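You operate a simulated robot arm through the tools that you are given. There is no shell and no other tool. Be economical: measure what you need, move in short steps, check, and stop when the job is done.

You are at the controls of a simulated robot arm. One attempt, no reset.

## Task
Put one of the white flags from the top of the side table on the window side of the island table. Then take the yellow flag from the window side of the island table and put it on the grey plate behind the blue tray. Then put the blue flag from the window side of the island table on the door side of the island table. Then put one of the cups from the window side of the island table on top of the blue filter. Then take the white pot labelled "26" from the window side of the island table and put it on the bench right of the big sink. Then turn the blue dial to 25 C. Then fetch the plunger from the left half of the long bench and set it on the top of the side table. Do these in the order given. Set down upright: cup, white pot, plunger.

Only the result counts: the job must be done as asked and must still hold three seconds after the hand-in. Knocking over, shifting, dropping, spilling or breaking anything else fails it.

## Robot
A 6-joint arm with a fingered hand on a trunk, on a base that drives. Base frame: it is fixed to the floor where the robot stands at the start and does not move with it; the origin is under the middle of the robot, x ahead of it, y to its left, z up; the surface under the hand at the start is at about z = 742. Lengths are in mm, angles in degrees, forces in N, time in s.
With the tool pointing down near the work surface it reaches from about 240 to 680 mm from the robot's upright axis, wherever it stands. Its first joint turns from -166.0 to 166.0 degrees. Places, roughly: bench right of the big sink [-2000, -1300, 900]; blue dial [-1900, 1700, 1000]; blue filter (5x5x11 cm) [600, 1200, 1000]; cup [500, 1000, 1000]; door side of the island table [1100, 1400, 900]; flag [500, 750, 1000]; grey plate behind the blue tray (15x12 cm) [1700, 3860, 920]; plunger (6x6x9 cm) [-1900, 1000, 1000]; top of the side table [500, -200, 700]; white flag (6x3x3 cm) [600, -200, 800]; white pot [500, 1750, 1000]; window side of the island table [500, 1100, 900]; yellow flag (6x3x3 cm) [600, 700, 900]. Payload 4 kg.
Tool frame: the origin (TCP) lies between the finger pads and is the grasp point; the fingertips stand 26 mm ahead of it; z points along the fingers, y is the line along which they close. Largest opening 148 mm; the body of the gripper starts 73 mm behind the TCP. The gripper is a hand of 3 fingers: y runs from the thumb to the fingers, the wrist lies at [0, 0, -239] in the tool frame, and closing takes about 1.5 s.
Orientation is that of the tool frame in the base frame, as a unit quaternion [x, y, z, w]. With the fingers straight down and closing along the base's y, the tool's x points along the base's -x, its y along +y and its z along -z.

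## Interface
- The arm moves only by the tool play_rows. Its argument "rows" is a list of rows, each a list of 6 numbers: the shift along the tool's x, y, z in mm, then the turn, a rotation vector about the tool's x, y, z in degrees. In form: [[dx, dy, dz, wx, wy, wz], ...]. A call has 1 to 20 rows; each row shifts and turns the commanded pose from where the row before left it, along the tool's axes as they then stand. "hand" is the finger opening in mm, from 0 to 148, set as the call begins (left out, the last holds). Rows are played at 5 a second. More than 50 mm and 8.6 degrees between two rows, or a gripper value outside its range, and nothing of the call is played. A pose out of reach is approached as far as the arm can. The call stops where the force on the tool passes 40 N (or 10 N more than at its start, if that is more) or the arm is blocked; 0.2 s more then pass. The fingers move at their own pace (about 153 mm/s each) and stop on an object; they squeeze with about 33 N. The grip force told is the motor's: it shows also when the fingers shut on nothing. Time passes only in rows, and 0.2 s behind the last, so rows that do not move let the fingers close. It gives the time, the measured TCP pose, the force on the tool (base axes), the opening and the grip force at its end, in the units of the frame above (readings bear some noise), with the torque about the TCP (base axes, N m) and any sound that the robot's microphone picked up.
- Cameras (640 x 400 px; columns grow to the right, rows downward): "scene" is now at [53.6, 234.7, 1401.7]; the picture's right is [0.19, -0.98, 0.00], its down [-0.76, -0.15, -0.64] and it looks along [0.63, 0.12, -0.77] (base axes); focal length 214 px, centre (320, 200). "wrist" rides on the gripper at [68, -39, -90] in the tool frame; the picture's right is [0.50, 0.87, 0.00], its down [-0.66, 0.38, -0.65] and it looks along [-0.57, 0.33, 0.76] (tool axes); focal length 222 px, centre (320, 200). There is no depth. A picture from a camera that has moved, and an enlarged one, comes with that camera's place and axes in the base frame and with its lens. The place of the scene camera against the robot may be out by one fixed shift of up to 18 mm in any direction.
- camera(camera): a new picture of that camera. The clock stands still meanwhile.
- raise_lower(by): slides the trunk up (or, below 0, down) by that many mm; the arm and the scene camera ride with it, the base frame stays. It gives what a move gives, with no picture.
- roll_base(legs): drives the robot by 1 to 6 legs, each [ahead, left, turn to the left] in mm, mm and degrees, along the robot's own axes; the way and the turn of a leg run together, so that a leg with both is an arc; at most 1500 mm and 180 degrees a leg. The arm and the cameras ride along, it lands a little off, and it stops where it bumps. It gives what a move gives.
- hand_shape(shape): the hand has 3 fingers and takes this shape, open, in about a second: jaw (thumb against the fingers, like two jaws); tri (thumb and two fingers); tip (a fingertip pinch); poke (one finger out to press); point (the index stretched); flat (the hand flat); cup (the hand cupped); fist (a fist). The gripper value then closes the fingers along that shape, each until it touches; the sizes above hold for jaw. It gives what a move gives, with no picture.
- turn_head(pan, tilt): turns the head with the scene camera to pan (to the left, within 120 degrees either way) and tilt (down, from -29 to 69), counted from straight ahead of the robot. It gives what a move gives.
- enlarge(camera, box): a new picture of the part [left, top, right, bottom] of that camera's present view, enlarged. The clock stands still meanwhile.
- job_done(): hands the job in; it is judged then, once.

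Work in short steps. Places have to be worked out from the pictures, the camera data and where the tool is seen: move nearer, look again, correct. Check each grasp and each placing, and mend what went wrong. You have 196 turns and 162 pictures in all, those below and enlarged ones among them. Open the gripper and draw the arm clear of the work before you hand the job in, unless the task says otherwise; then end with one line.

The tools are called after "Emit:" as a command line: name --pt "numbers of a row" for each row, then --argument value for the rest, lists and objects as JSON in quotes. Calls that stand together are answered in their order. play_rows: Moves the arm, as the interface text tells. Its arguments: {"type":"object","properties":{"rows":{"type":"array","items":{"type":"array","items":{"type":"number"}}},"hand":{"type":"number"}},"required":["rows"]} The other tools are called the same way: raise_lower (by) slides the trunk up or down; hand_shape (shape) gives the hand a shape; roll_base (legs) drives the base; turn_head (pan, tilt) turns the head that bears the scene camera; camera (camera) takes a picture; enlarge (camera, box) takes an enlarged picture of a part of a camera's view; job_done () hands the job in.

At the start:

```text
time_s: 0.0
eef_pos: [399.9, 135.9, 1158.7]
orientation: [0.0, 1.0, 0.0, 0.0]
wrist_force: [-0.3, -0.2, 0.5]
wrist_torque: [0.01, -0.04, 0.0]
grip_width: 147.6
gripper_force: 0.1
shape: jaw
trunk travel left (down, up): [-150.0, 167.0]
robot x, y, heading: [1.4, -1.2, 0.2]
head pan, tilt: [11.1, 50.4]
```

scene: 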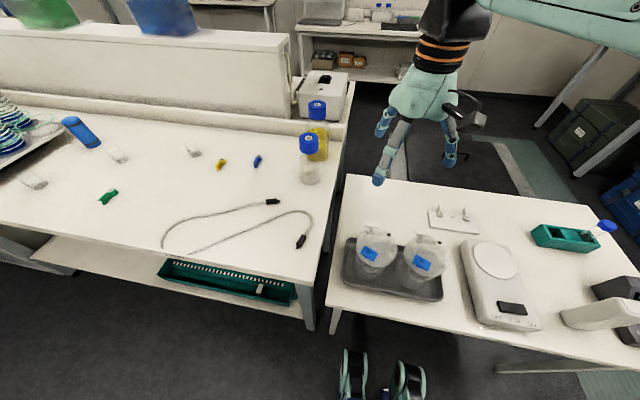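
wrist: 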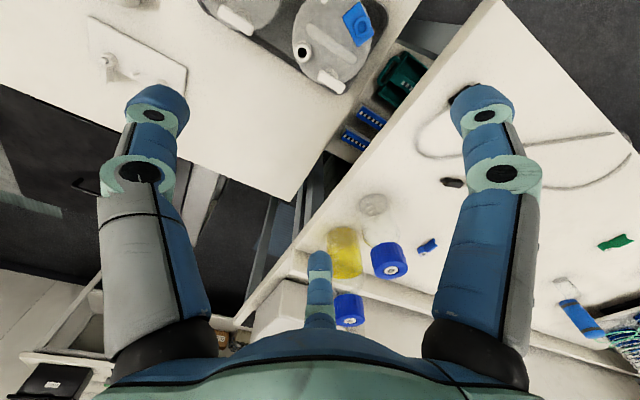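

I'll look closer at the side table and island first.

Emit:
enlarge --camera "scene" --box '[330, 170, 510, 310]'

Emit:
enlarge --camera "scene" --box '[0, 80, 340, 260]'

```text
2.86 times, centred on (420, 240) of scene
camera zoom: at [53.6, 234.7, 1401.7], right [0.19, -0.98, 0.0], down [-0.76, -0.15, -0.64], along [0.63, 0.12, -0.77], focal length 613 px, centre (34, 86)
```

zoom: 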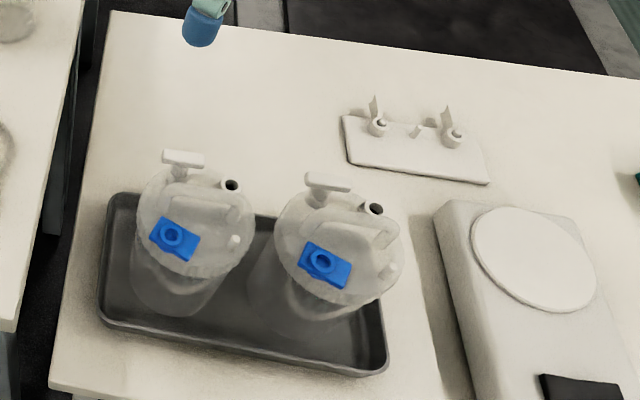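

```text
1.88 times, centred on (170, 170) of scene
camera zoom: at [53.6, 234.7, 1401.7], right [0.19, -0.98, 0.0], down [-0.76, -0.15, -0.64], along [0.63, 0.12, -0.77], focal length 404 px, centre (602, 256)
```

zoom: 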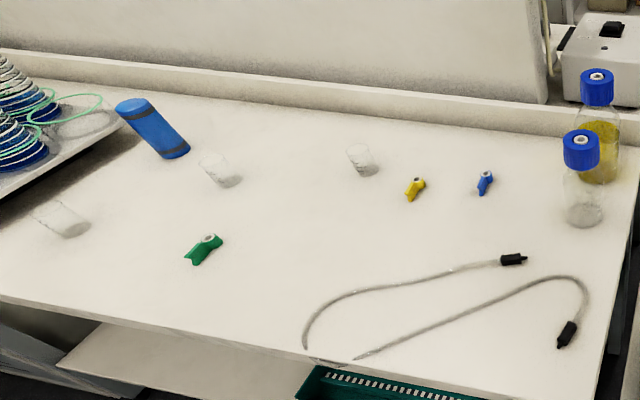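

Flags hang near (598,-113) and (594,-202). I move the hand behind them to view with the wrist camera.

Emit:
play_rows --pt "-9 -38 20 0 0 0" --pt "-9 -38 20 0 0 0" --pt "-9 -38 20 0 0 0" --pt "-9 -38 20 0 0 0" --pt "-9 -38 20 0 0 0" --pt "-9 -38 20 0 0 0" --pt "-9 -38 20 0 0 0" --pt "-9 -38 20 0 0 0"

Emit:
camera --camera "wrist"

Emit:
camera --camera "scene"

```text
time_s: 1.8
eef_pos: [473.8, -169.7, 996.1]
orientation: [0.0, 1.0, 0.001, 0.0]
wrist_force: [-0.5, -0.4, -0.4]
wrist_torque: [0.0, 0.0, -0.02]
grip_width: 147.5
gripper_force: 0.1
shape: jaw
trunk travel left (down, up): [-150.0, 167.0]
robot x, y, heading: [1.5, -0.2, 0.3]
head pan, tilt: [11.1, 50.4]
```

```text
157 pictures are left
camera wrist: at [405.9, -209.5, 1084.5], right [-0.5, 0.87, 0.0], down [0.66, 0.38, 0.65], along [0.57, 0.33, -0.76], focal length 222 px, centre (320, 200)
```

wrist: 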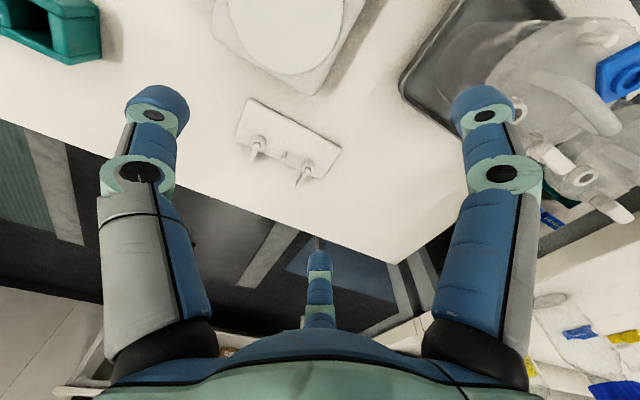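

```text
156 pictures are left
camera scene: at [54.1, 234.0, 1401.8], right [0.19, -0.98, 0.0], down [-0.76, -0.15, -0.64], along [0.63, 0.12, -0.77], focal length 214 px, centre (320, 200)
```

scene: 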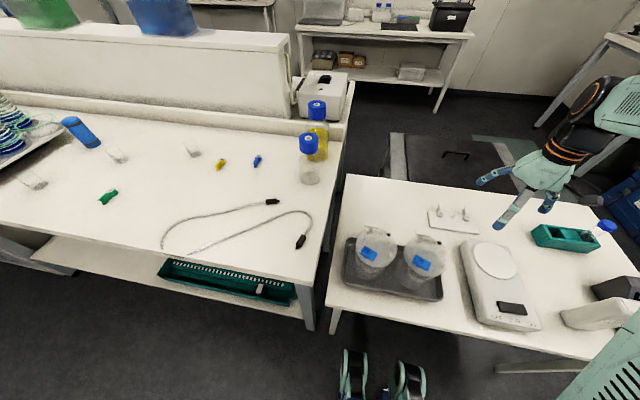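

Emit:
enlarge --camera "wrist" --box '[220, 80, 360, 200]'

```text
3.33 times, centred on (290, 140) of wrist
camera zoom: at [405.9, -209.5, 1084.5], right [-0.5, 0.87, 0.0], down [0.66, 0.38, 0.65], along [0.57, 0.33, -0.76], focal length 740 px, centre (420, 400)
```

zoom: 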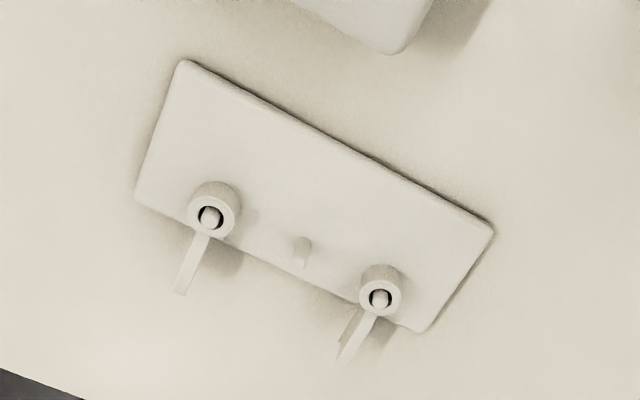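

Ring flags sit on pegs, tails pointing roughly +x. I'll try the "tip" shape and see how the fingers line up.

Emit:
play_rows --pt "0 0 0 0 0 0" --pt "0 0 0 0 0 0" --pt "0 0 0 0 0 0" --pt "0 0 0 0 0 0" --hand 40

Emit:
camera --camera "wrist"

Emit:
hand_shape --shape "tip"

Emit:
camera --camera "wrist"

Emit:
play_rows --pt "0 0 0 0 0 0" --pt "0 0 0 0 0 0" --pt "0 0 0 0 0 0" --pt "0 0 0 0 0 0" --hand 40

Emit:
camera --camera "wrist"

```text
time_s: 2.8
eef_pos: [472.8, -167.9, 996.3]
orientation: [0.0, 1.0, 0.0, 0.0]
wrist_force: [0.3, -1.0, 0.0]
wrist_torque: [0.02, -0.01, -0.01]
grip_width: 40.4
gripper_force: 0.0
shape: jaw
trunk travel left (down, up): [-150.0, 167.0]
robot x, y, heading: [-2.8, -0.8, 0.0]
head pan, tilt: [11.1, 50.4]
```

```text
154 pictures are left
camera wrist: at [405.4, -208.4, 1085.1], right [-0.5, 0.87, 0.0], down [0.66, 0.38, 0.65], along [0.57, 0.33, -0.76], focal length 222 px, centre (320, 200)
```

wrist: 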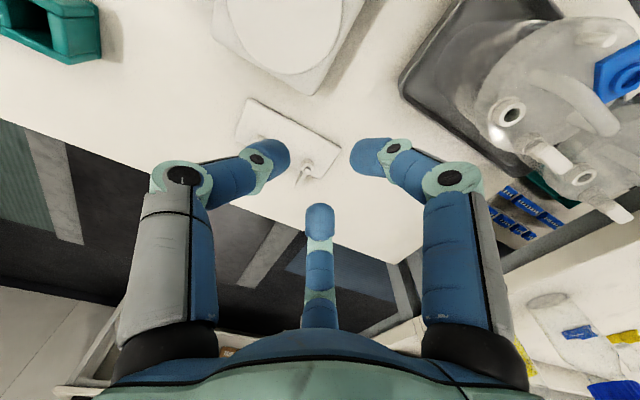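

```text
time_s: 3.7
eef_pos: [472.9, -168.0, 994.8]
orientation: [0.0, 1.0, 0.0, 0.0]
wrist_force: [0.3, -0.6, 0.2]
wrist_torque: [-0.01, 0.0, -0.04]
grip_width: 147.9
gripper_force: 0.2
shape: tip
trunk travel left (down, up): [-150.0, 167.0]
robot x, y, heading: [1.7, -4.8, -0.2]
head pan, tilt: [11.1, 50.4]
```

```text
153 pictures are left
camera wrist: at [405.4, -208.4, 1085.1], right [-0.5, 0.87, 0.0], down [0.66, 0.38, 0.65], along [0.57, 0.33, -0.76], focal length 222 px, centre (320, 200)
```

wrist: 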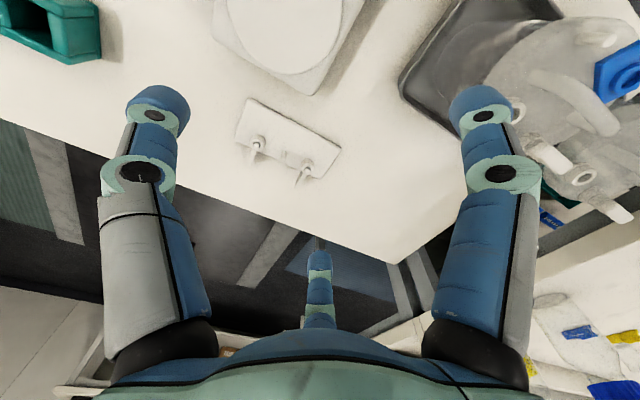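

```text
time_s: 4.7
eef_pos: [472.4, -168.3, 996.0]
orientation: [0.0, 1.0, 0.001, 0.0]
wrist_force: [-0.1, -0.4, -1.5]
wrist_torque: [0.02, 0.03, -0.01]
grip_width: 40.6
gripper_force: 0.1
shape: tip
trunk travel left (down, up): [-150.0, 167.0]
robot x, y, heading: [-0.4, 0.3, -0.3]
head pan, tilt: [11.1, 50.4]
```

```text
152 pictures are left
camera wrist: at [405.4, -208.4, 1085.1], right [-0.5, 0.87, 0.0], down [0.66, 0.38, 0.65], along [0.57, 0.33, -0.76], focal length 222 px, centre (320, 200)
```

wrist: 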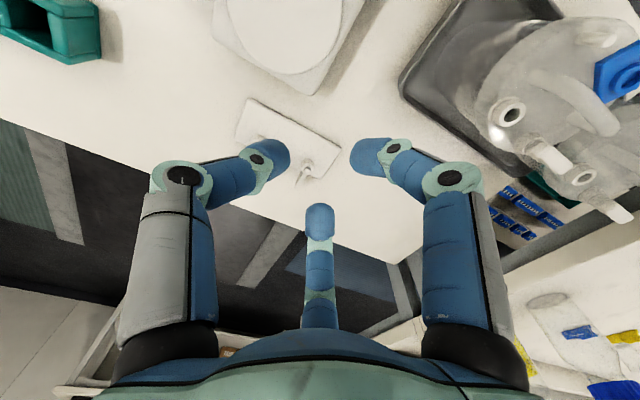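

The hand is three-fold radial. I'll move above the near flag and yaw about 48° so the tail falls between fingers, with partial opening.

Emit:
play_rows --pt "-30.5 11 34 0 0 0" --pt "-30.5 11 34 0 0 0" --pt "-30.5 11 34 0 0 0" --pt "-30.5 11 34 0 0 0" --pt "0 0 0 0 0 -8" --pt "0 0 0 0 0 -8" --pt "0 0 0 0 0 -8" --pt "0 0 0 0 0 -8" --pt "0 0 0 0 0 -8" --pt "0 0 0 0 0 -8" --hand 70

Emit:
camera --camera "wrist"

Emit:
camera --camera "scene"

```text
time_s: 6.9
eef_pos: [593.9, -123.1, 861.9]
orientation: [-0.408, 0.913, 0.0, 0.0]
wrist_force: [-0.8, -0.5, 0.2]
wrist_torque: [0.0, 0.02, -0.01]
grip_width: 69.7
gripper_force: 0.1
shape: tip
trunk travel left (down, up): [-150.0, 167.0]
robot x, y, heading: [1.4, -1.7, -0.0]
head pan, tilt: [11.1, 50.4]
```

```text
151 pictures are left
camera wrist: at [578.2, -201.2, 951.2], right [-0.98, 0.21, 0.0], down [0.16, 0.74, 0.65], along [0.14, 0.64, -0.76], focal length 222 px, centre (320, 200)
```

wrist: 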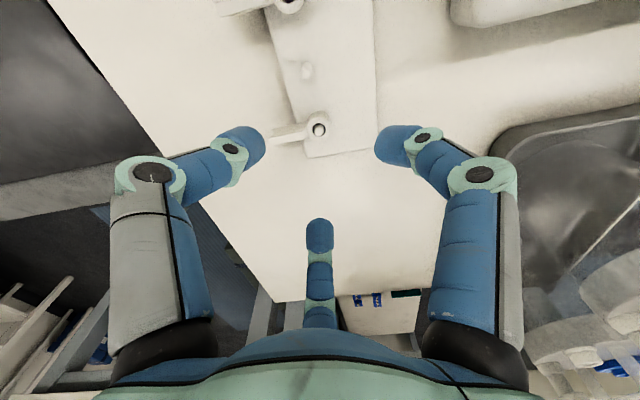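

```text
150 pictures are left
camera scene: at [53.6, 234.7, 1401.7], right [0.19, -0.98, 0.0], down [-0.76, -0.15, -0.64], along [0.63, 0.12, -0.77], focal length 214 px, centre (320, 200)
```

scene: 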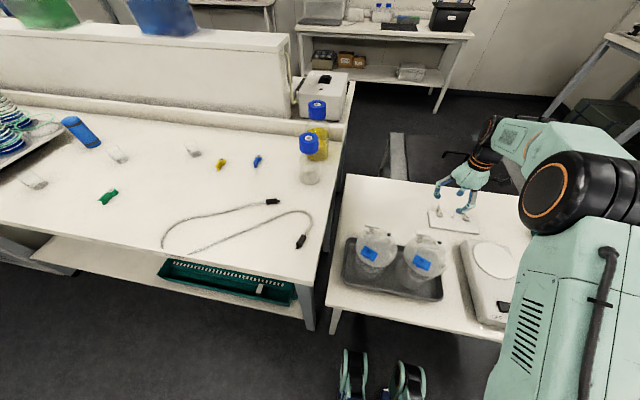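

Ring at about (597,-124), tail pointing +x between fingers. Descending to 792 and looking.

Emit:
play_rows --pt "-1.3 -2.9 24 0 0 0" --pt "0 0 24 0 0 0" --pt "0 0 22 0 0 0"

Emit:
camera --camera "wrist"

```text
time_s: 7.7
eef_pos: [594.9, -124.7, 789.4]
orientation: [-0.407, 0.913, 0.0, 0.0]
wrist_force: [0.1, -0.3, -0.6]
wrist_torque: [-0.01, 0.0, 0.01]
grip_width: 69.9
gripper_force: 0.1
shape: tip
trunk travel left (down, up): [-150.0, 167.0]
robot x, y, heading: [0.9, -1.9, 0.2]
head pan, tilt: [11.1, 50.4]
```

```text
149 pictures are left
camera wrist: at [578.9, -200.0, 879.0], right [-0.98, 0.21, 0.0], down [0.16, 0.74, 0.65], along [0.14, 0.64, -0.76], focal length 222 px, centre (320, 200)
```

wrist: 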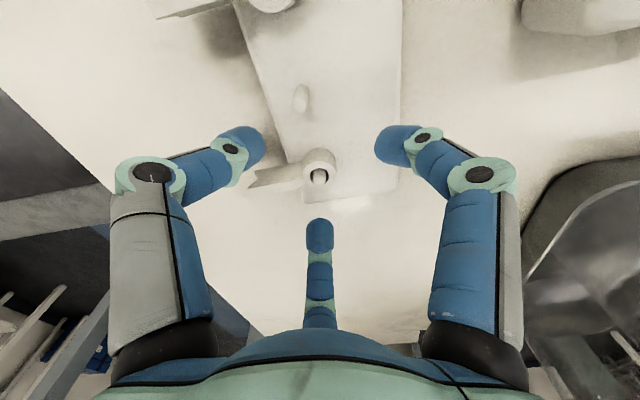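

Ring top appears near z≈760; tips at 763. Lower 9 mm and close.

Emit:
play_rows --pt "0 0 5 0 0 0" --pt "0 0 4 0 0 0"

Emit:
camera --camera "wrist"

Emit:
play_rows --pt "0 0 0 0 0 0" --pt "0 0 0 0 0 0" --pt "0 0 0 0 0 0" --pt "0 0 0 0 0 0" --pt "0 0 0 0 0 0" --hand 10

Emit:
enlarge --camera "wrist" --box '[200, 80, 440, 260]'

```text
time_s: 8.3
eef_pos: [596.5, -125.0, 781.8]
orientation: [-0.408, 0.913, 0.0, 0.001]
wrist_force: [0.4, -0.4, 0.2]
wrist_torque: [0.0, -0.02, 0.04]
grip_width: 69.3
gripper_force: 0.0
shape: tip
trunk travel left (down, up): [-150.0, 167.0]
robot x, y, heading: [-0.3, 0.8, -0.2]
head pan, tilt: [11.1, 50.4]
```

```text
148 pictures are left
camera wrist: at [579.9, -202.0, 871.3], right [-0.98, 0.21, 0.0], down [0.16, 0.74, 0.65], along [0.14, 0.64, -0.76], focal length 222 px, centre (320, 200)
```

wrist: 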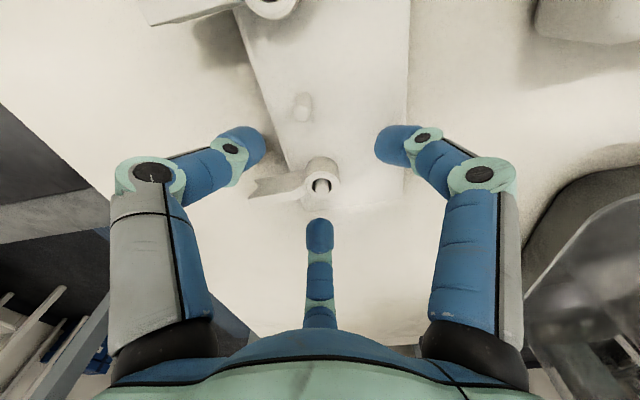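

```text
time_s: 9.5
eef_pos: [596.0, -124.9, 781.7]
orientation: [-0.405, 0.914, -0.001, 0.0]
wrist_force: [-0.7, 0.0, 0.2]
wrist_torque: [-0.01, 0.02, -0.01]
grip_width: 15.2
gripper_force: 32.8
shape: tip
trunk travel left (down, up): [-150.0, 167.0]
robot x, y, heading: [-1.1, -0.5, 0.1]
head pan, tilt: [11.1, 50.4]
```

```text
2.22 times, centred on (320, 170) of wrist
camera zoom: at [579.8, -202.0, 871.2], right [-0.98, 0.21, 0.0], down [0.16, 0.74, 0.65], along [0.14, 0.64, -0.76], focal length 494 px, centre (320, 267)
```

zoom: 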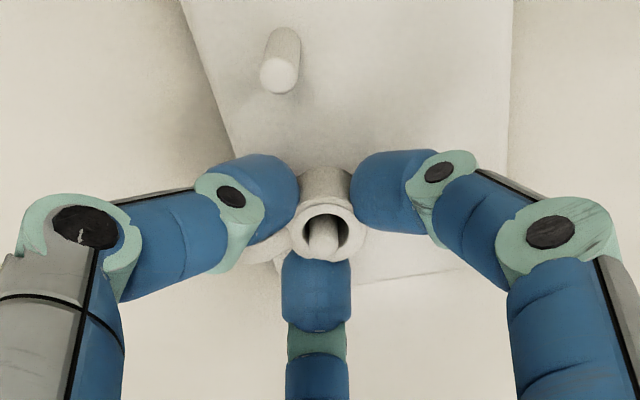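

Gripped (15 mm, 33 N). Lift straight up off the peg.

Emit:
play_rows --pt "0 0 -8 0 0 0" --pt "0 0 -12 0 0 0" --pt "0 0 -20 0 0 0" --pt "0 0 -30 0 0 0" --pt "0 0 -40 0 0 0" --pt "0 0 -40 0 0 0"

Emit:
camera --camera "wrist"

```text
time_s: 10.9
eef_pos: [594.2, -126.2, 931.3]
orientation: [-0.407, 0.914, 0.0, 0.0]
wrist_force: [0.4, -0.3, -0.4]
wrist_torque: [-0.01, 0.0, 0.0]
grip_width: 15.1
gripper_force: 32.7
shape: tip
trunk travel left (down, up): [-150.0, 167.0]
robot x, y, heading: [-0.6, -0.5, 0.1]
head pan, tilt: [11.1, 50.4]
```

```text
146 pictures are left
camera wrist: at [577.1, -203.6, 1020.8], right [-0.98, 0.21, 0.0], down [0.16, 0.74, 0.65], along [0.14, 0.64, -0.76], focal length 222 px, centre (320, 200)
```

wrist: 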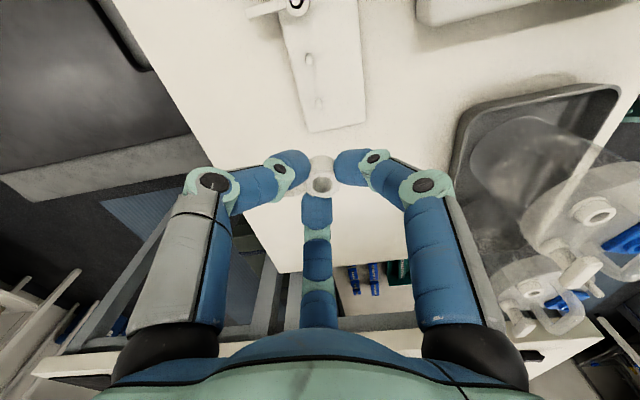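

Flag held. I raise the trunk 150 and retract the hand before driving left along the island.

Emit:
raise_lower --by 150

Emit:
play_rows --pt "14 38 -10 0 0 0" --pt "14 38 -10 0 0 0" --pt "14 38 -10 0 0 0" --pt "14 38 -10 0 0 0" --pt "14 38 -10 0 0 0" --pt "14 38 -10 0 0 0" --pt "14 38 -10 0 0 0"

Emit:
camera --camera "scene"

```text
time_s: 12.7
eef_pos: [597.3, -125.2, 1082.1]
orientation: [-0.407, 0.913, 0.0, 0.0]
wrist_force: [0.3, -0.3, 0.3]
wrist_torque: [-0.02, 0.02, 0.01]
grip_width: 14.8
gripper_force: 32.6
shape: tip
trunk travel left (down, up): [-300.0, 17.0]
robot x, y, heading: [3.3, -3.8, 0.2]
head pan, tilt: [11.1, 50.4]
```

```text
time_s: 14.2
eef_pos: [331.0, -17.8, 1149.7]
orientation: [-0.406, 0.914, -0.001, 0.001]
wrist_force: [-0.3, 0.0, -0.3]
wrist_torque: [-0.02, -0.02, -0.02]
grip_width: 15.2
gripper_force: 33.2
shape: tip
trunk travel left (down, up): [-300.0, 17.0]
robot x, y, heading: [-0.2, 0.8, -0.1]
head pan, tilt: [11.1, 50.4]
```

```text
145 pictures are left
camera scene: at [40.1, 235.0, 1554.0], right [0.19, -0.98, 0.0], down [-0.76, -0.15, -0.64], along [0.63, 0.12, -0.77], focal length 214 px, centre (320, 200)
```

scene: 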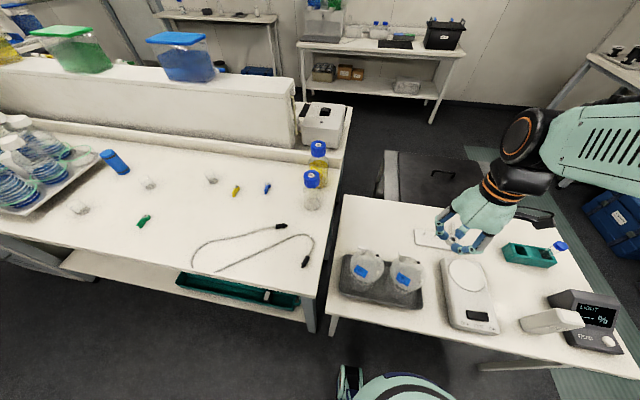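

Now drive left along the island about 750 mm.

Emit:
roll_base --legs '[[0, 750, 0]]'

Emit:
turn_head --pan 0 --tilt 45

Emit:
camera --camera "scene"

Emit:
camera --camera "wrist"

```text
time_s: 16.9
eef_pos: [329.3, 105.3, 1149.0]
orientation: [-0.403, 0.915, 0.001, -0.001]
wrist_force: [-0.1, -0.4, -0.5]
wrist_torque: [0.0, 0.02, 0.01]
grip_width: 15.2
gripper_force: 32.7
shape: tip
trunk travel left (down, up): [-300.0, 17.0]
robot x, y, heading: [-5.1, 126.9, -0.5]
head pan, tilt: [11.1, 50.4]
stopped in leg 1: the robot was blocked; the commanded pose is now the measured one
```

```text
time_s: 17.6
eef_pos: [328.1, 107.1, 1150.0]
orientation: [-0.403, 0.915, 0.0, 0.0]
wrist_force: [1.3, -0.7, -0.8]
wrist_torque: [-0.01, 0.0, -0.02]
grip_width: 15.3
gripper_force: 32.8
shape: tip
trunk travel left (down, up): [-300.0, 17.0]
robot x, y, heading: [-6.0, 128.6, -0.4]
head pan, tilt: [0.0, 45.0]
```

```text
144 pictures are left
camera scene: at [45.4, 347.7, 1561.4], right [-0.01, -1.0, 0.0], down [-0.71, 0.01, -0.71], along [0.71, -0.01, -0.71], focal length 214 px, centre (320, 200)
```

scene: 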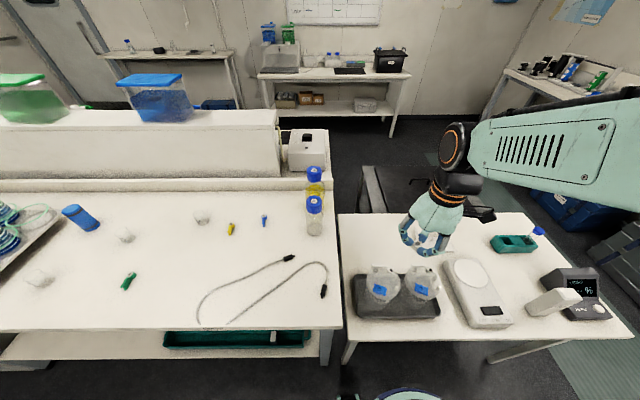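

```text
143 pictures are left
camera wrist: at [311.0, 29.6, 1239.7], right [-0.98, 0.22, 0.0], down [0.16, 0.74, 0.65], along [0.14, 0.64, -0.76], focal length 222 px, centre (320, 200)
```

wrist: 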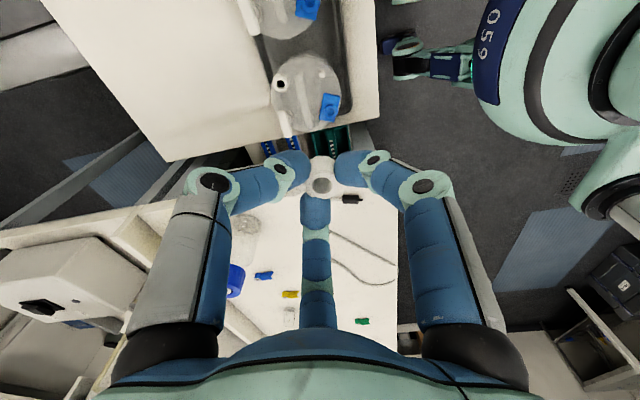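

Blocked by the island's corner. Back off 80 mm and try again.

Emit:
roll_base --legs '[[0, -30, 0], [-90, 0, 0.4], [0, 650, 0]]'

Emit:
camera --camera "scene"

```text
time_s: 25.1
eef_pos: [244.7, 737.3, 1150.9]
orientation: [-0.398, 0.917, 0.0, 0.0]
wrist_force: [0.6, -0.4, -1.3]
wrist_torque: [-0.02, 0.02, -0.01]
grip_width: 15.0
gripper_force: 33.0
shape: tip
trunk travel left (down, up): [-300.0, 17.0]
robot x, y, heading: [-87.3, 761.2, -1.3]
head pan, tilt: [0.0, 45.0]
```

```text
142 pictures are left
camera scene: at [-35.8, 979.5, 1561.4], right [-0.02, -1.0, 0.0], down [-0.71, 0.01, -0.71], along [0.71, -0.01, -0.71], focal length 214 px, centre (320, 200)
```

scene: 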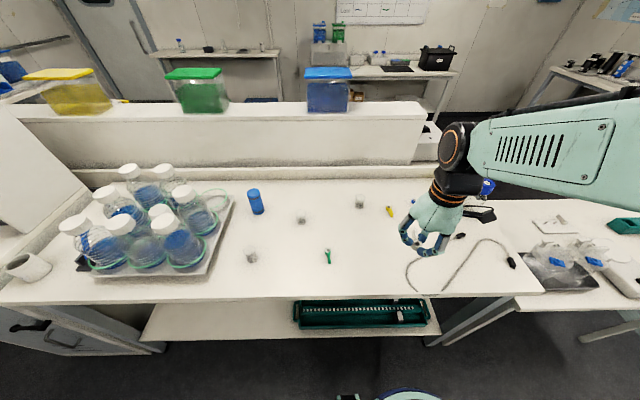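

Path clear at x=-87. Moving the hand over a free spot at about (420,820).

Emit:
play_rows --pt "-36 -14.2 30 0 0 0" --pt "-36 -14.2 30 0 0 0" --pt "-36 -14.2 30 0 0 0" --pt "-36 -14.2 30 0 0 0" --pt "-36 -14.2 30 0 0 0"

Emit:
camera --camera "wrist"

Emit:
camera --camera "scene"

```text
time_s: 26.3
eef_pos: [419.7, 820.8, 1000.9]
orientation: [-0.398, 0.917, 0.001, -0.001]
wrist_force: [0.5, -0.2, -0.1]
wrist_torque: [0.0, 0.02, -0.02]
grip_width: 15.2
gripper_force: 33.6
shape: tip
trunk travel left (down, up): [-300.0, 17.0]
robot x, y, heading: [-87.0, 764.7, -1.1]
head pan, tilt: [0.0, 45.0]
```

```text
141 pictures are left
camera wrist: at [401.7, 743.1, 1090.2], right [-0.97, 0.23, 0.0], down [0.17, 0.74, 0.65], along [0.15, 0.64, -0.76], focal length 222 px, centre (320, 200)
```

wrist: 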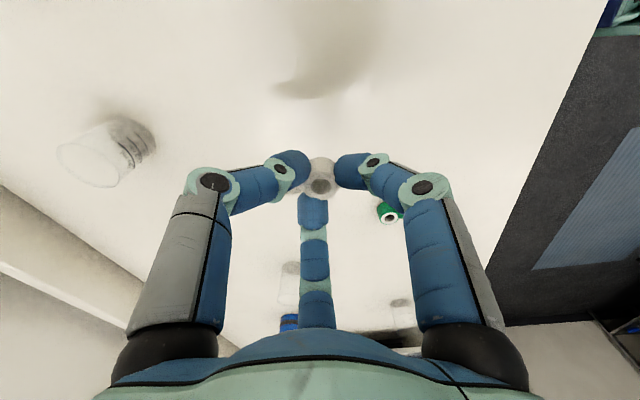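

```text
140 pictures are left
camera scene: at [-34.1, 980.0, 1561.3], right [-0.02, -1.0, 0.0], down [-0.71, 0.01, -0.71], along [0.71, -0.01, -0.71], focal length 214 px, centre (320, 200)
```

scene: 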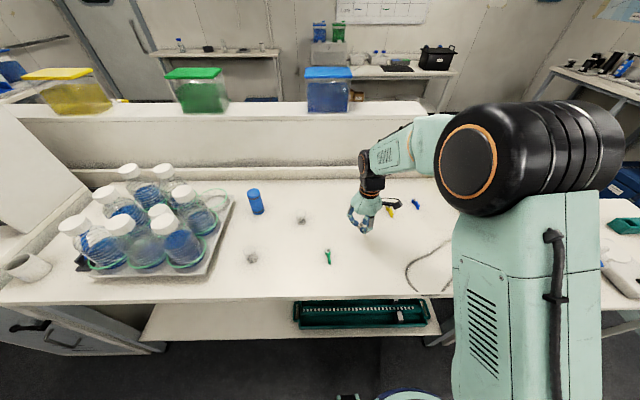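

Descend to about 945 and look at the height over the table.

Emit:
play_rows --pt "0 0 28 0 0 0" --pt "0 0 28 0 0 0"

Emit:
camera --camera "wrist"

Emit:
enlarge --camera "scene" --box '[280, 170, 440, 270]'

```text
time_s: 26.9
eef_pos: [419.2, 820.1, 947.1]
orientation: [-0.397, 0.918, 0.001, 0.001]
wrist_force: [-1.1, 0.1, -0.3]
wrist_torque: [0.03, 0.01, -0.06]
grip_width: 14.8
gripper_force: 32.8
shape: tip
trunk travel left (down, up): [-300.0, 17.0]
robot x, y, heading: [-86.7, 761.3, -1.2]
head pan, tilt: [0.0, 45.0]
```

```text
139 pictures are left
camera wrist: at [401.5, 742.4, 1036.0], right [-0.97, 0.23, 0.0], down [0.17, 0.74, 0.65], along [0.15, 0.64, -0.76], focal length 222 px, centre (320, 200)
```

wrist: 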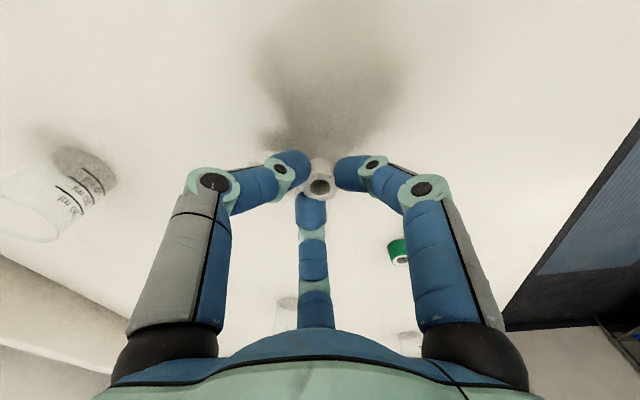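

```text
4.00 times, centred on (360, 220) of scene
camera zoom: at [-35.8, 979.2, 1561.5], right [-0.02, -1.0, 0.0], down [-0.71, 0.01, -0.71], along [0.71, -0.01, -0.71], focal length 858 px, centre (160, 120)
```

zoom: 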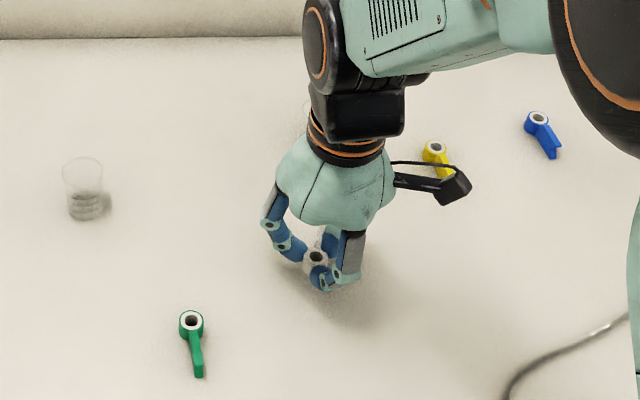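

Table estimated around z≈890. Lowering in small steps.

Emit:
play_rows --pt "0 0 8 0 0 0" --pt "0 0 6 0 0 0" --pt "0 0 4 0 0 0"

Emit:
camera --camera "wrist"

```text
time_s: 27.7
eef_pos: [419.3, 817.5, 929.5]
orientation: [-0.398, 0.917, -0.001, 0.002]
wrist_force: [-0.9, -0.8, 14.4]
wrist_torque: [0.08, -0.13, 0.03]
grip_width: 15.5
gripper_force: 33.3
shape: tip
trunk travel left (down, up): [-300.0, 17.0]
robot x, y, heading: [-86.9, 759.3, -1.1]
head pan, tilt: [0.0, 45.0]
```

```text
137 pictures are left
camera wrist: at [401.0, 741.0, 1018.6], right [-0.97, 0.23, 0.0], down [0.17, 0.74, 0.66], along [0.15, 0.64, -0.76], focal length 222 px, centre (320, 200)
```

wrist: 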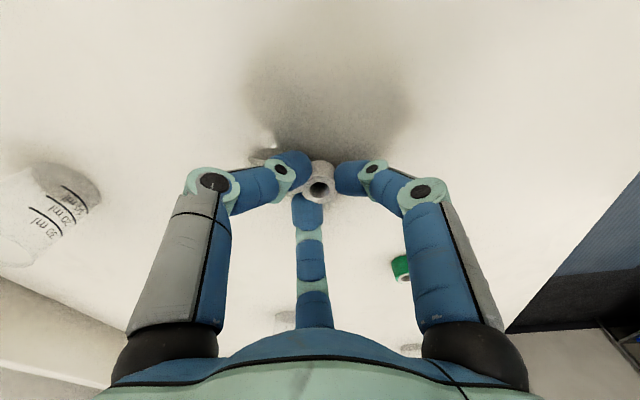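

Contact (14 N). Release and rise.

Emit:
play_rows --pt "0 0 0 0 0 0" --pt "0 0 0 0 0 0" --pt "0 0 0 0 0 0" --pt "0 0 -10 0 0 0" --pt "0 0 -30 0 0 0" --pt "0 0 -40 0 0 0" --hand 70

Emit:
camera --camera "wrist"

```text
time_s: 29.1
eef_pos: [419.9, 819.0, 1008.8]
orientation: [-0.399, 0.917, 0.001, 0.0]
wrist_force: [0.2, 0.0, 0.5]
wrist_torque: [-0.03, -0.01, 0.0]
grip_width: 69.8
gripper_force: 0.0
shape: tip
trunk travel left (down, up): [-300.0, 17.0]
robot x, y, heading: [-88.1, 760.0, -1.1]
head pan, tilt: [0.0, 45.0]
```

```text
136 pictures are left
camera wrist: at [401.7, 742.0, 1098.2], right [-0.97, 0.23, 0.0], down [0.17, 0.74, 0.65], along [0.15, 0.64, -0.76], focal length 222 px, centre (320, 200)
```

wrist: 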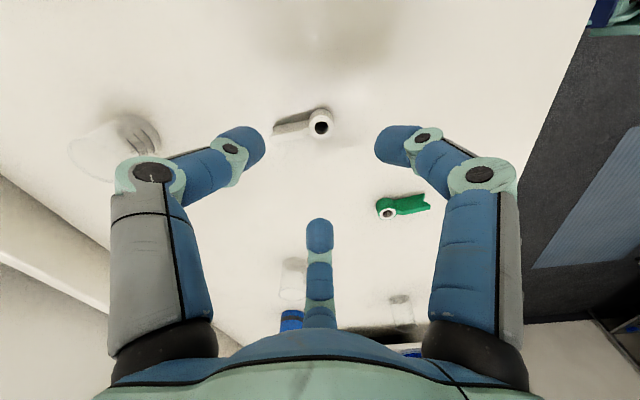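

White flag is placed. Now to the yellow flag near (561,676); its tail points to about 200°, so I yaw the hand back by 46.5°.

Emit:
play_rows --pt "2.4 -39 0 0 0 0" --pt "2.4 -39 0 0 0 0" --pt "2.4 -39 0 0 0 0" --pt "2.4 -39 0 0 0 0" --pt "2.4 -39 0 0 0 0" --pt "0 0 0 0 0 7.8" --pt "0 0 0 0 0 7.8" --pt "0 0 0 0 0 7.8" --pt "0 0 0 0 0 7.8" --pt "0 0 0 0 0 7.8" --pt "0 0 0 0 0 7.8"

Emit:
camera --camera "wrist"

Emit:
camera --camera "scene"

```text
time_s: 31.5
eef_pos: [552.5, 677.5, 1006.2]
orientation: [0.0, 1.0, 0.001, 0.0]
wrist_force: [-0.4, 0.1, 0.2]
wrist_torque: [-0.01, 0.06, -0.05]
grip_width: 69.6
gripper_force: 0.0
shape: tip
trunk travel left (down, up): [-300.0, 17.0]
robot x, y, heading: [-90.4, 759.4, -1.3]
head pan, tilt: [0.0, 45.0]
```

```text
135 pictures are left
camera wrist: at [485.7, 636.9, 1095.5], right [-0.5, 0.87, 0.0], down [0.65, 0.38, 0.65], along [0.57, 0.33, -0.76], focal length 222 px, centre (320, 200)
```

wrist: 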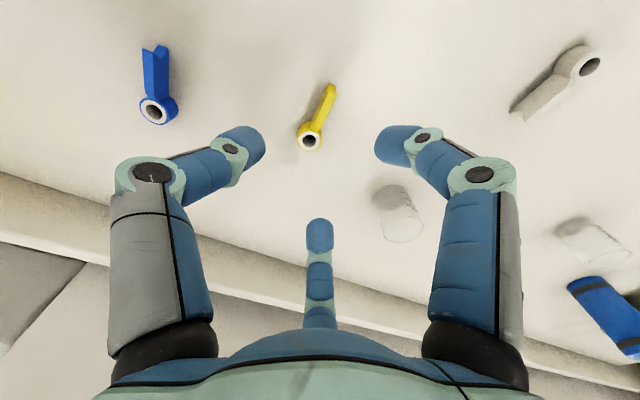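

```text
134 pictures are left
camera scene: at [-35.9, 979.4, 1561.4], right [-0.02, -1.0, 0.0], down [-0.71, 0.01, -0.71], along [0.71, -0.01, -0.71], focal length 214 px, centre (320, 200)
```

scene: 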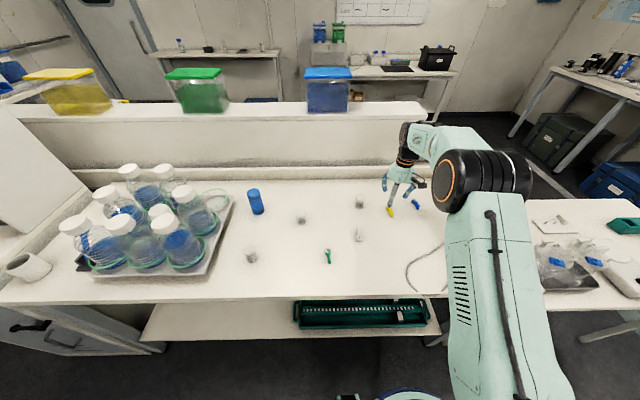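

Yellow ring at (566,673), tail near 190°. Small extra yaw, then descend to 931.

Emit:
play_rows --pt "-13.5 -4.5 20 0 0 0" --pt "0 0 10 0 0 8" --pt "0 0 10 0 0 8" --pt "0 0 15 0 0 0"

Emit:
camera --camera "wrist"

```text
time_s: 32.5
eef_pos: [567.2, 672.0, 952.4]
orientation: [0.138, 0.99, 0.0, 0.0]
wrist_force: [-0.5, -0.4, -0.1]
wrist_torque: [0.02, -0.01, -0.01]
grip_width: 69.5
gripper_force: 0.1
shape: tip
trunk travel left (down, up): [-300.0, 17.0]
robot x, y, heading: [-90.1, 762.8, -1.3]
head pan, tilt: [0.0, 45.0]
```

```text
133 pictures are left
camera wrist: at [492.0, 652.7, 1041.3], right [-0.24, 0.97, 0.0], down [0.73, 0.18, 0.65], along [0.63, 0.16, -0.76], focal length 222 px, centre (320, 200)
```

wrist: 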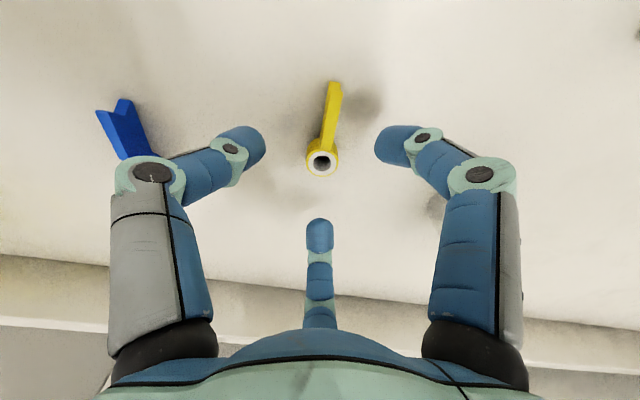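

Centered. Descend and grip.

Emit:
play_rows --pt "0 0 11 0 0 0" --pt "0 0 10 0 0 0"

Emit:
play_rows --pt "0 0 0 0 0 0" --pt "0 0 0 0 0 0" --pt "0 0 0 0 0 0" --pt "0 0 0 0 0 0" --pt "0 0 0 0 0 0" --pt "0 0 -10 0 0 0" --pt "0 0 -30 0 0 0" --pt "0 0 -40 0 0 0" --pt "0 0 -40 0 0 0" --hand 10

Emit:
camera --camera "wrist"

```text
time_s: 33.1
eef_pos: [567.4, 673.4, 930.2]
orientation: [0.138, 0.99, 0.0, 0.001]
wrist_force: [-1.3, 0.6, 0.3]
wrist_torque: [-0.03, -0.01, -0.02]
grip_width: 69.7
gripper_force: 0.1
shape: tip
trunk travel left (down, up): [-300.0, 17.0]
robot x, y, heading: [-86.7, 759.3, -1.0]
head pan, tilt: [0.0, 45.0]
```

```text
time_s: 35.1
eef_pos: [566.3, 673.1, 1050.6]
orientation: [0.138, 0.99, 0.0, 0.0]
wrist_force: [-0.1, 0.2, 0.4]
wrist_torque: [0.03, -0.03, 0.04]
grip_width: 15.1
gripper_force: 32.7
shape: tip
trunk travel left (down, up): [-300.0, 17.0]
robot x, y, heading: [-87.5, 759.0, -1.0]
head pan, tilt: [0.0, 45.0]
```

```text
132 pictures are left
camera wrist: at [491.4, 654.5, 1140.2], right [-0.24, 0.97, 0.0], down [0.73, 0.18, 0.65], along [0.63, 0.16, -0.76], focal length 222 px, centre (320, 200)
```

wrist: 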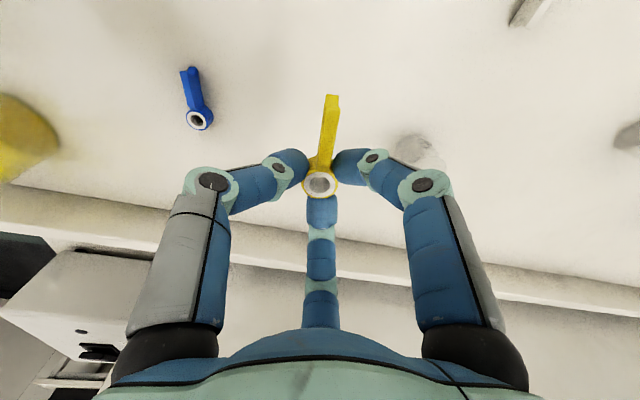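

Yellow flag held. Retract the arm and look around to the left.

Emit:
play_rows --pt "43 -2 -14 0 0 0" --pt "43 -2 -14 0 0 0" --pt "43 -2 -14 0 0 0" --pt "43 -2 -14 0 0 0" --pt "43 -2 -14 0 0 0" --pt "43 -2 -14 0 0 0" --pt "43 -2 -14 0 0 0" --pt "43 -2 -14 0 0 0"

Emit:
turn_head --pan 60 --tilt 30

Emit:
camera --camera "scene"

Emit:
turn_head --pan 110 --tilt 30

Emit:
camera --camera "scene"

```text
time_s: 36.9
eef_pos: [229.9, 751.7, 1162.0]
orientation: [0.138, 0.99, 0.0, 0.001]
wrist_force: [0.9, 0.1, 0.3]
wrist_torque: [-0.01, -0.03, 0.02]
grip_width: 15.2
gripper_force: 33.1
shape: tip
trunk travel left (down, up): [-300.0, 17.0]
robot x, y, heading: [-88.3, 761.3, -1.1]
head pan, tilt: [0.0, 45.0]
```

```text
time_s: 38.2
eef_pos: [232.5, 750.9, 1162.0]
orientation: [0.137, 0.991, 0.0, 0.0]
wrist_force: [-0.1, -0.1, 0.1]
wrist_torque: [0.02, 0.01, 0.02]
grip_width: 15.1
gripper_force: 33.3
shape: tip
trunk travel left (down, up): [-300.0, 17.0]
robot x, y, heading: [-86.9, 762.6, -1.1]
head pan, tilt: [60.0, 30.0]
```

```text
131 pictures are left
camera scene: at [-70.4, 1058.3, 1584.0], right [0.86, -0.52, 0.0], down [-0.26, -0.43, -0.87], along [0.45, 0.74, -0.5], focal length 214 px, centre (320, 200)
```

scene: 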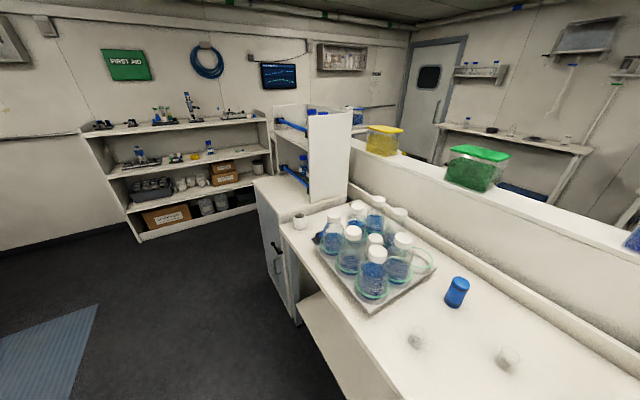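

```text
time_s: 39.4
eef_pos: [231.4, 750.4, 1162.4]
orientation: [0.138, 0.99, 0.0, 0.0]
wrist_force: [0.8, 0.0, -0.5]
wrist_torque: [0.01, 0.0, 0.02]
grip_width: 15.1
gripper_force: 32.8
shape: tip
trunk travel left (down, up): [-300.0, 17.0]
robot x, y, heading: [-85.2, 759.8, -0.9]
head pan, tilt: [110.0, 30.0]
```

```text
130 pictures are left
camera scene: at [-146.4, 1066.5, 1584.1], right [0.95, 0.32, 0.0], down [0.16, -0.47, -0.87], along [-0.28, 0.82, -0.5], focal length 214 px, centre (320, 200)
```

scene: 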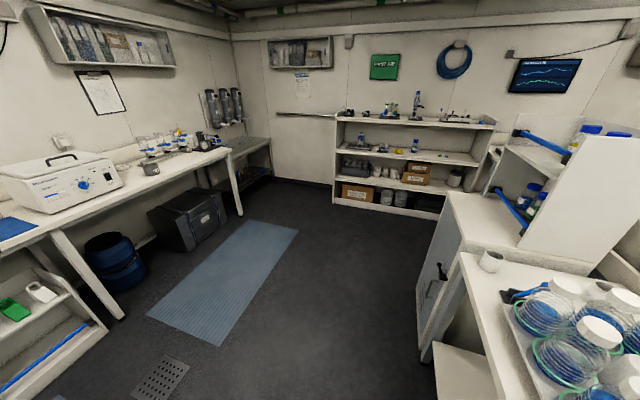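

The plate lies around the island's left end. Back off and drive left along the window aisle to its end, then look.

Emit:
roll_base --legs '[[-230, 0, 1], [0, 1300, 0], [0, 1000, 0]]'

Emit:
turn_head --pan 10 --tilt 30

Emit:
camera --camera "scene"

```text
time_s: 61.0
eef_pos: [84.7, 3049.5, 1162.4]
orientation: [0.145, 0.989, 0.0, 0.0]
wrist_force: [0.4, -0.1, 0.0]
wrist_torque: [0.01, -0.01, -0.01]
grip_width: 15.3
gripper_force: 33.5
shape: tip
trunk travel left (down, up): [-300.0, 17.0]
robot x, y, heading: [-232.0, 3063.1, -2.0]
head pan, tilt: [110.0, 30.0]
```

```text
time_s: 62.8
eef_pos: [86.0, 3049.1, 1162.4]
orientation: [0.145, 0.989, 0.0, 0.0]
wrist_force: [0.3, 0.3, 0.5]
wrist_torque: [0.04, 0.01, -0.01]
grip_width: 15.3
gripper_force: 32.6
shape: tip
trunk travel left (down, up): [-300.0, 17.0]
robot x, y, heading: [-233.2, 3065.1, -2.1]
head pan, tilt: [10.0, 30.0]
```

```text
129 pictures are left
camera scene: at [-171.1, 3296.5, 1584.1], right [0.14, -0.99, 0.0], down [-0.49, -0.07, -0.87], along [0.86, 0.12, -0.5], focal length 214 px, centre (320, 200)
```

scene: 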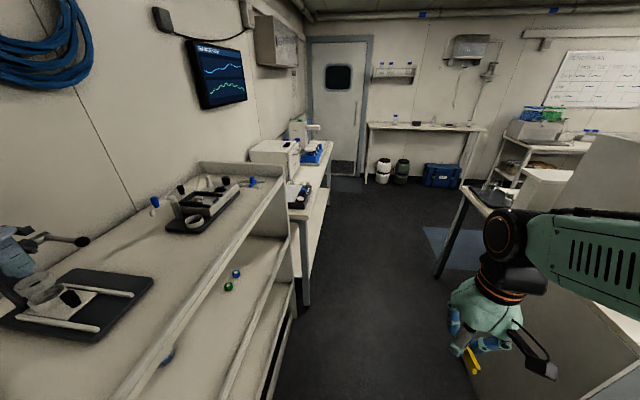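

The bench with the blue tray is ahead on the left. Drive forward down the aisle then turn left to face it.

Emit:
roll_base --legs '[[0, 0, 2], [1400, 0, 0], [500, 0, 0], [0, 0, 90]]'

Emit:
turn_head --pan 0 --tilt 45

Emit:
camera --camera "scene"

```text
time_s: 76.7
eef_pos: [1703.4, 3374.2, 1162.5]
orientation: [-0.61, 0.792, 0.0, 0.0]
wrist_force: [-0.2, 0.3, -0.4]
wrist_torque: [0.03, 0.01, 0.02]
grip_width: 15.2
gripper_force: 33.2
shape: tip
trunk travel left (down, up): [-300.0, 17.0]
robot x, y, heading: [1701.1, 3055.3, 90.0]
head pan, tilt: [10.0, 30.0]
```

```text
time_s: 77.5
eef_pos: [1704.0, 3374.0, 1162.1]
orientation: [-0.61, 0.793, 0.0, 0.0]
wrist_force: [0.1, 1.0, -0.6]
wrist_torque: [0.02, -0.01, -0.03]
grip_width: 14.8
gripper_force: 32.6
shape: tip
trunk travel left (down, up): [-300.0, 17.0]
robot x, y, heading: [1702.2, 3055.1, 90.0]
head pan, tilt: [0.0, 45.0]
```

```text
128 pictures are left
camera scene: at [1487.7, 3115.7, 1561.5], right [1.0, 0.0, 0.0], down [0.0, -0.71, -0.71], along [0.0, 0.71, -0.71], focal length 214 px, centre (320, 200)
```

scene: 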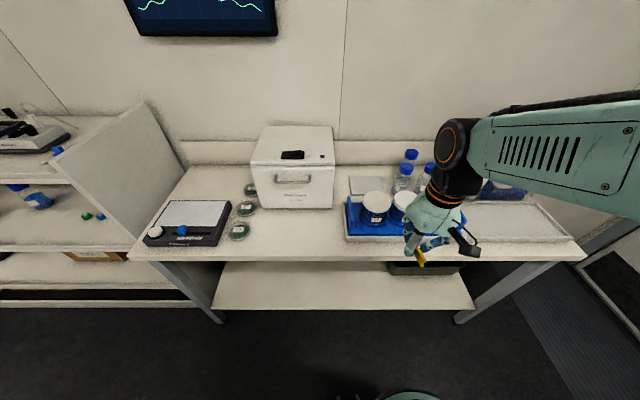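

Emit:
enlarge --camera "scene" --box '[320, 130, 560, 280]'

```text
2.67 times, centred on (440, 205) of scene
camera zoom: at [1487.7, 3115.7, 1561.5], right [1.0, 0.0, 0.0], down [0.0, -0.71, -0.71], along [0.0, 0.71, -0.71], focal length 572 px, centre (0, 187)
```

zoom: 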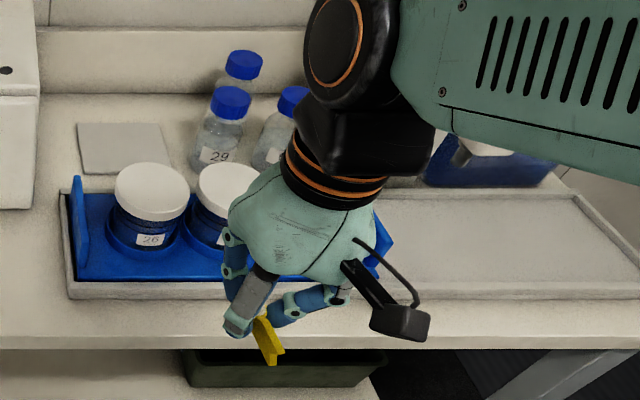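

The grey plate is seen at about (1715,3868). Drive forward 175 mm toward the bench.

Emit:
roll_base --legs '[[175, 0, 0]]'

Emit:
camera --camera "wrist"

Emit:
camera --camera "scene"

```text
time_s: 78.9
eef_pos: [1704.4, 3547.6, 1161.7]
orientation: [-0.61, 0.793, 0.0, 0.0]
wrist_force: [-0.2, 0.5, 0.4]
wrist_torque: [0.02, 0.0, 0.02]
grip_width: 15.1
gripper_force: 32.8
shape: tip
trunk travel left (down, up): [-300.0, 17.0]
robot x, y, heading: [1700.9, 3227.4, 89.8]
head pan, tilt: [0.0, 45.0]
```

```text
126 pictures are left
camera wrist: at [1724.7, 3471.5, 1251.5], right [-0.97, -0.26, 0.0], down [-0.2, 0.73, 0.65], along [-0.17, 0.63, -0.76], focal length 222 px, centre (320, 200)
```

wrist: 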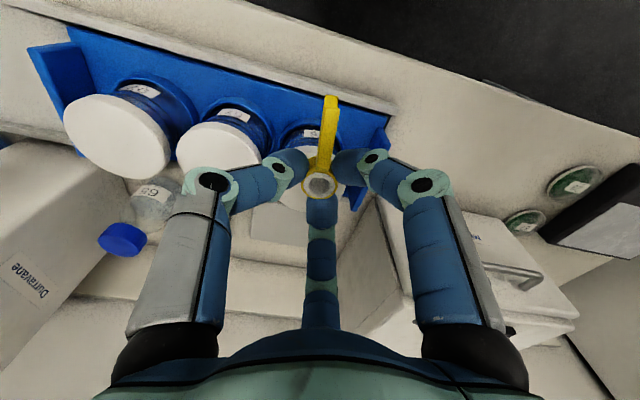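

```text
125 pictures are left
camera scene: at [1487.8, 3289.9, 1561.3], right [1.0, 0.0, 0.0], down [0.0, -0.71, -0.71], along [0.0, 0.71, -0.71], focal length 214 px, centre (320, 200)
```

scene: 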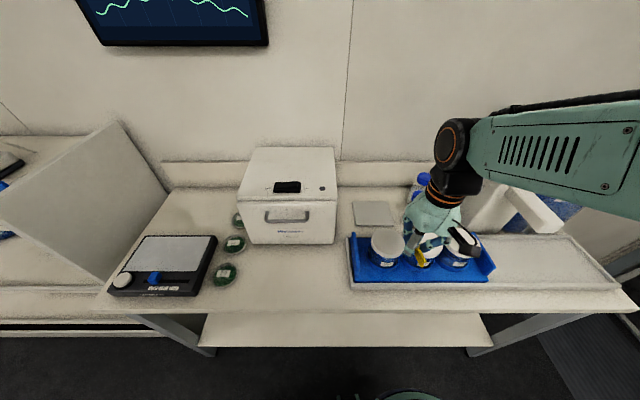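

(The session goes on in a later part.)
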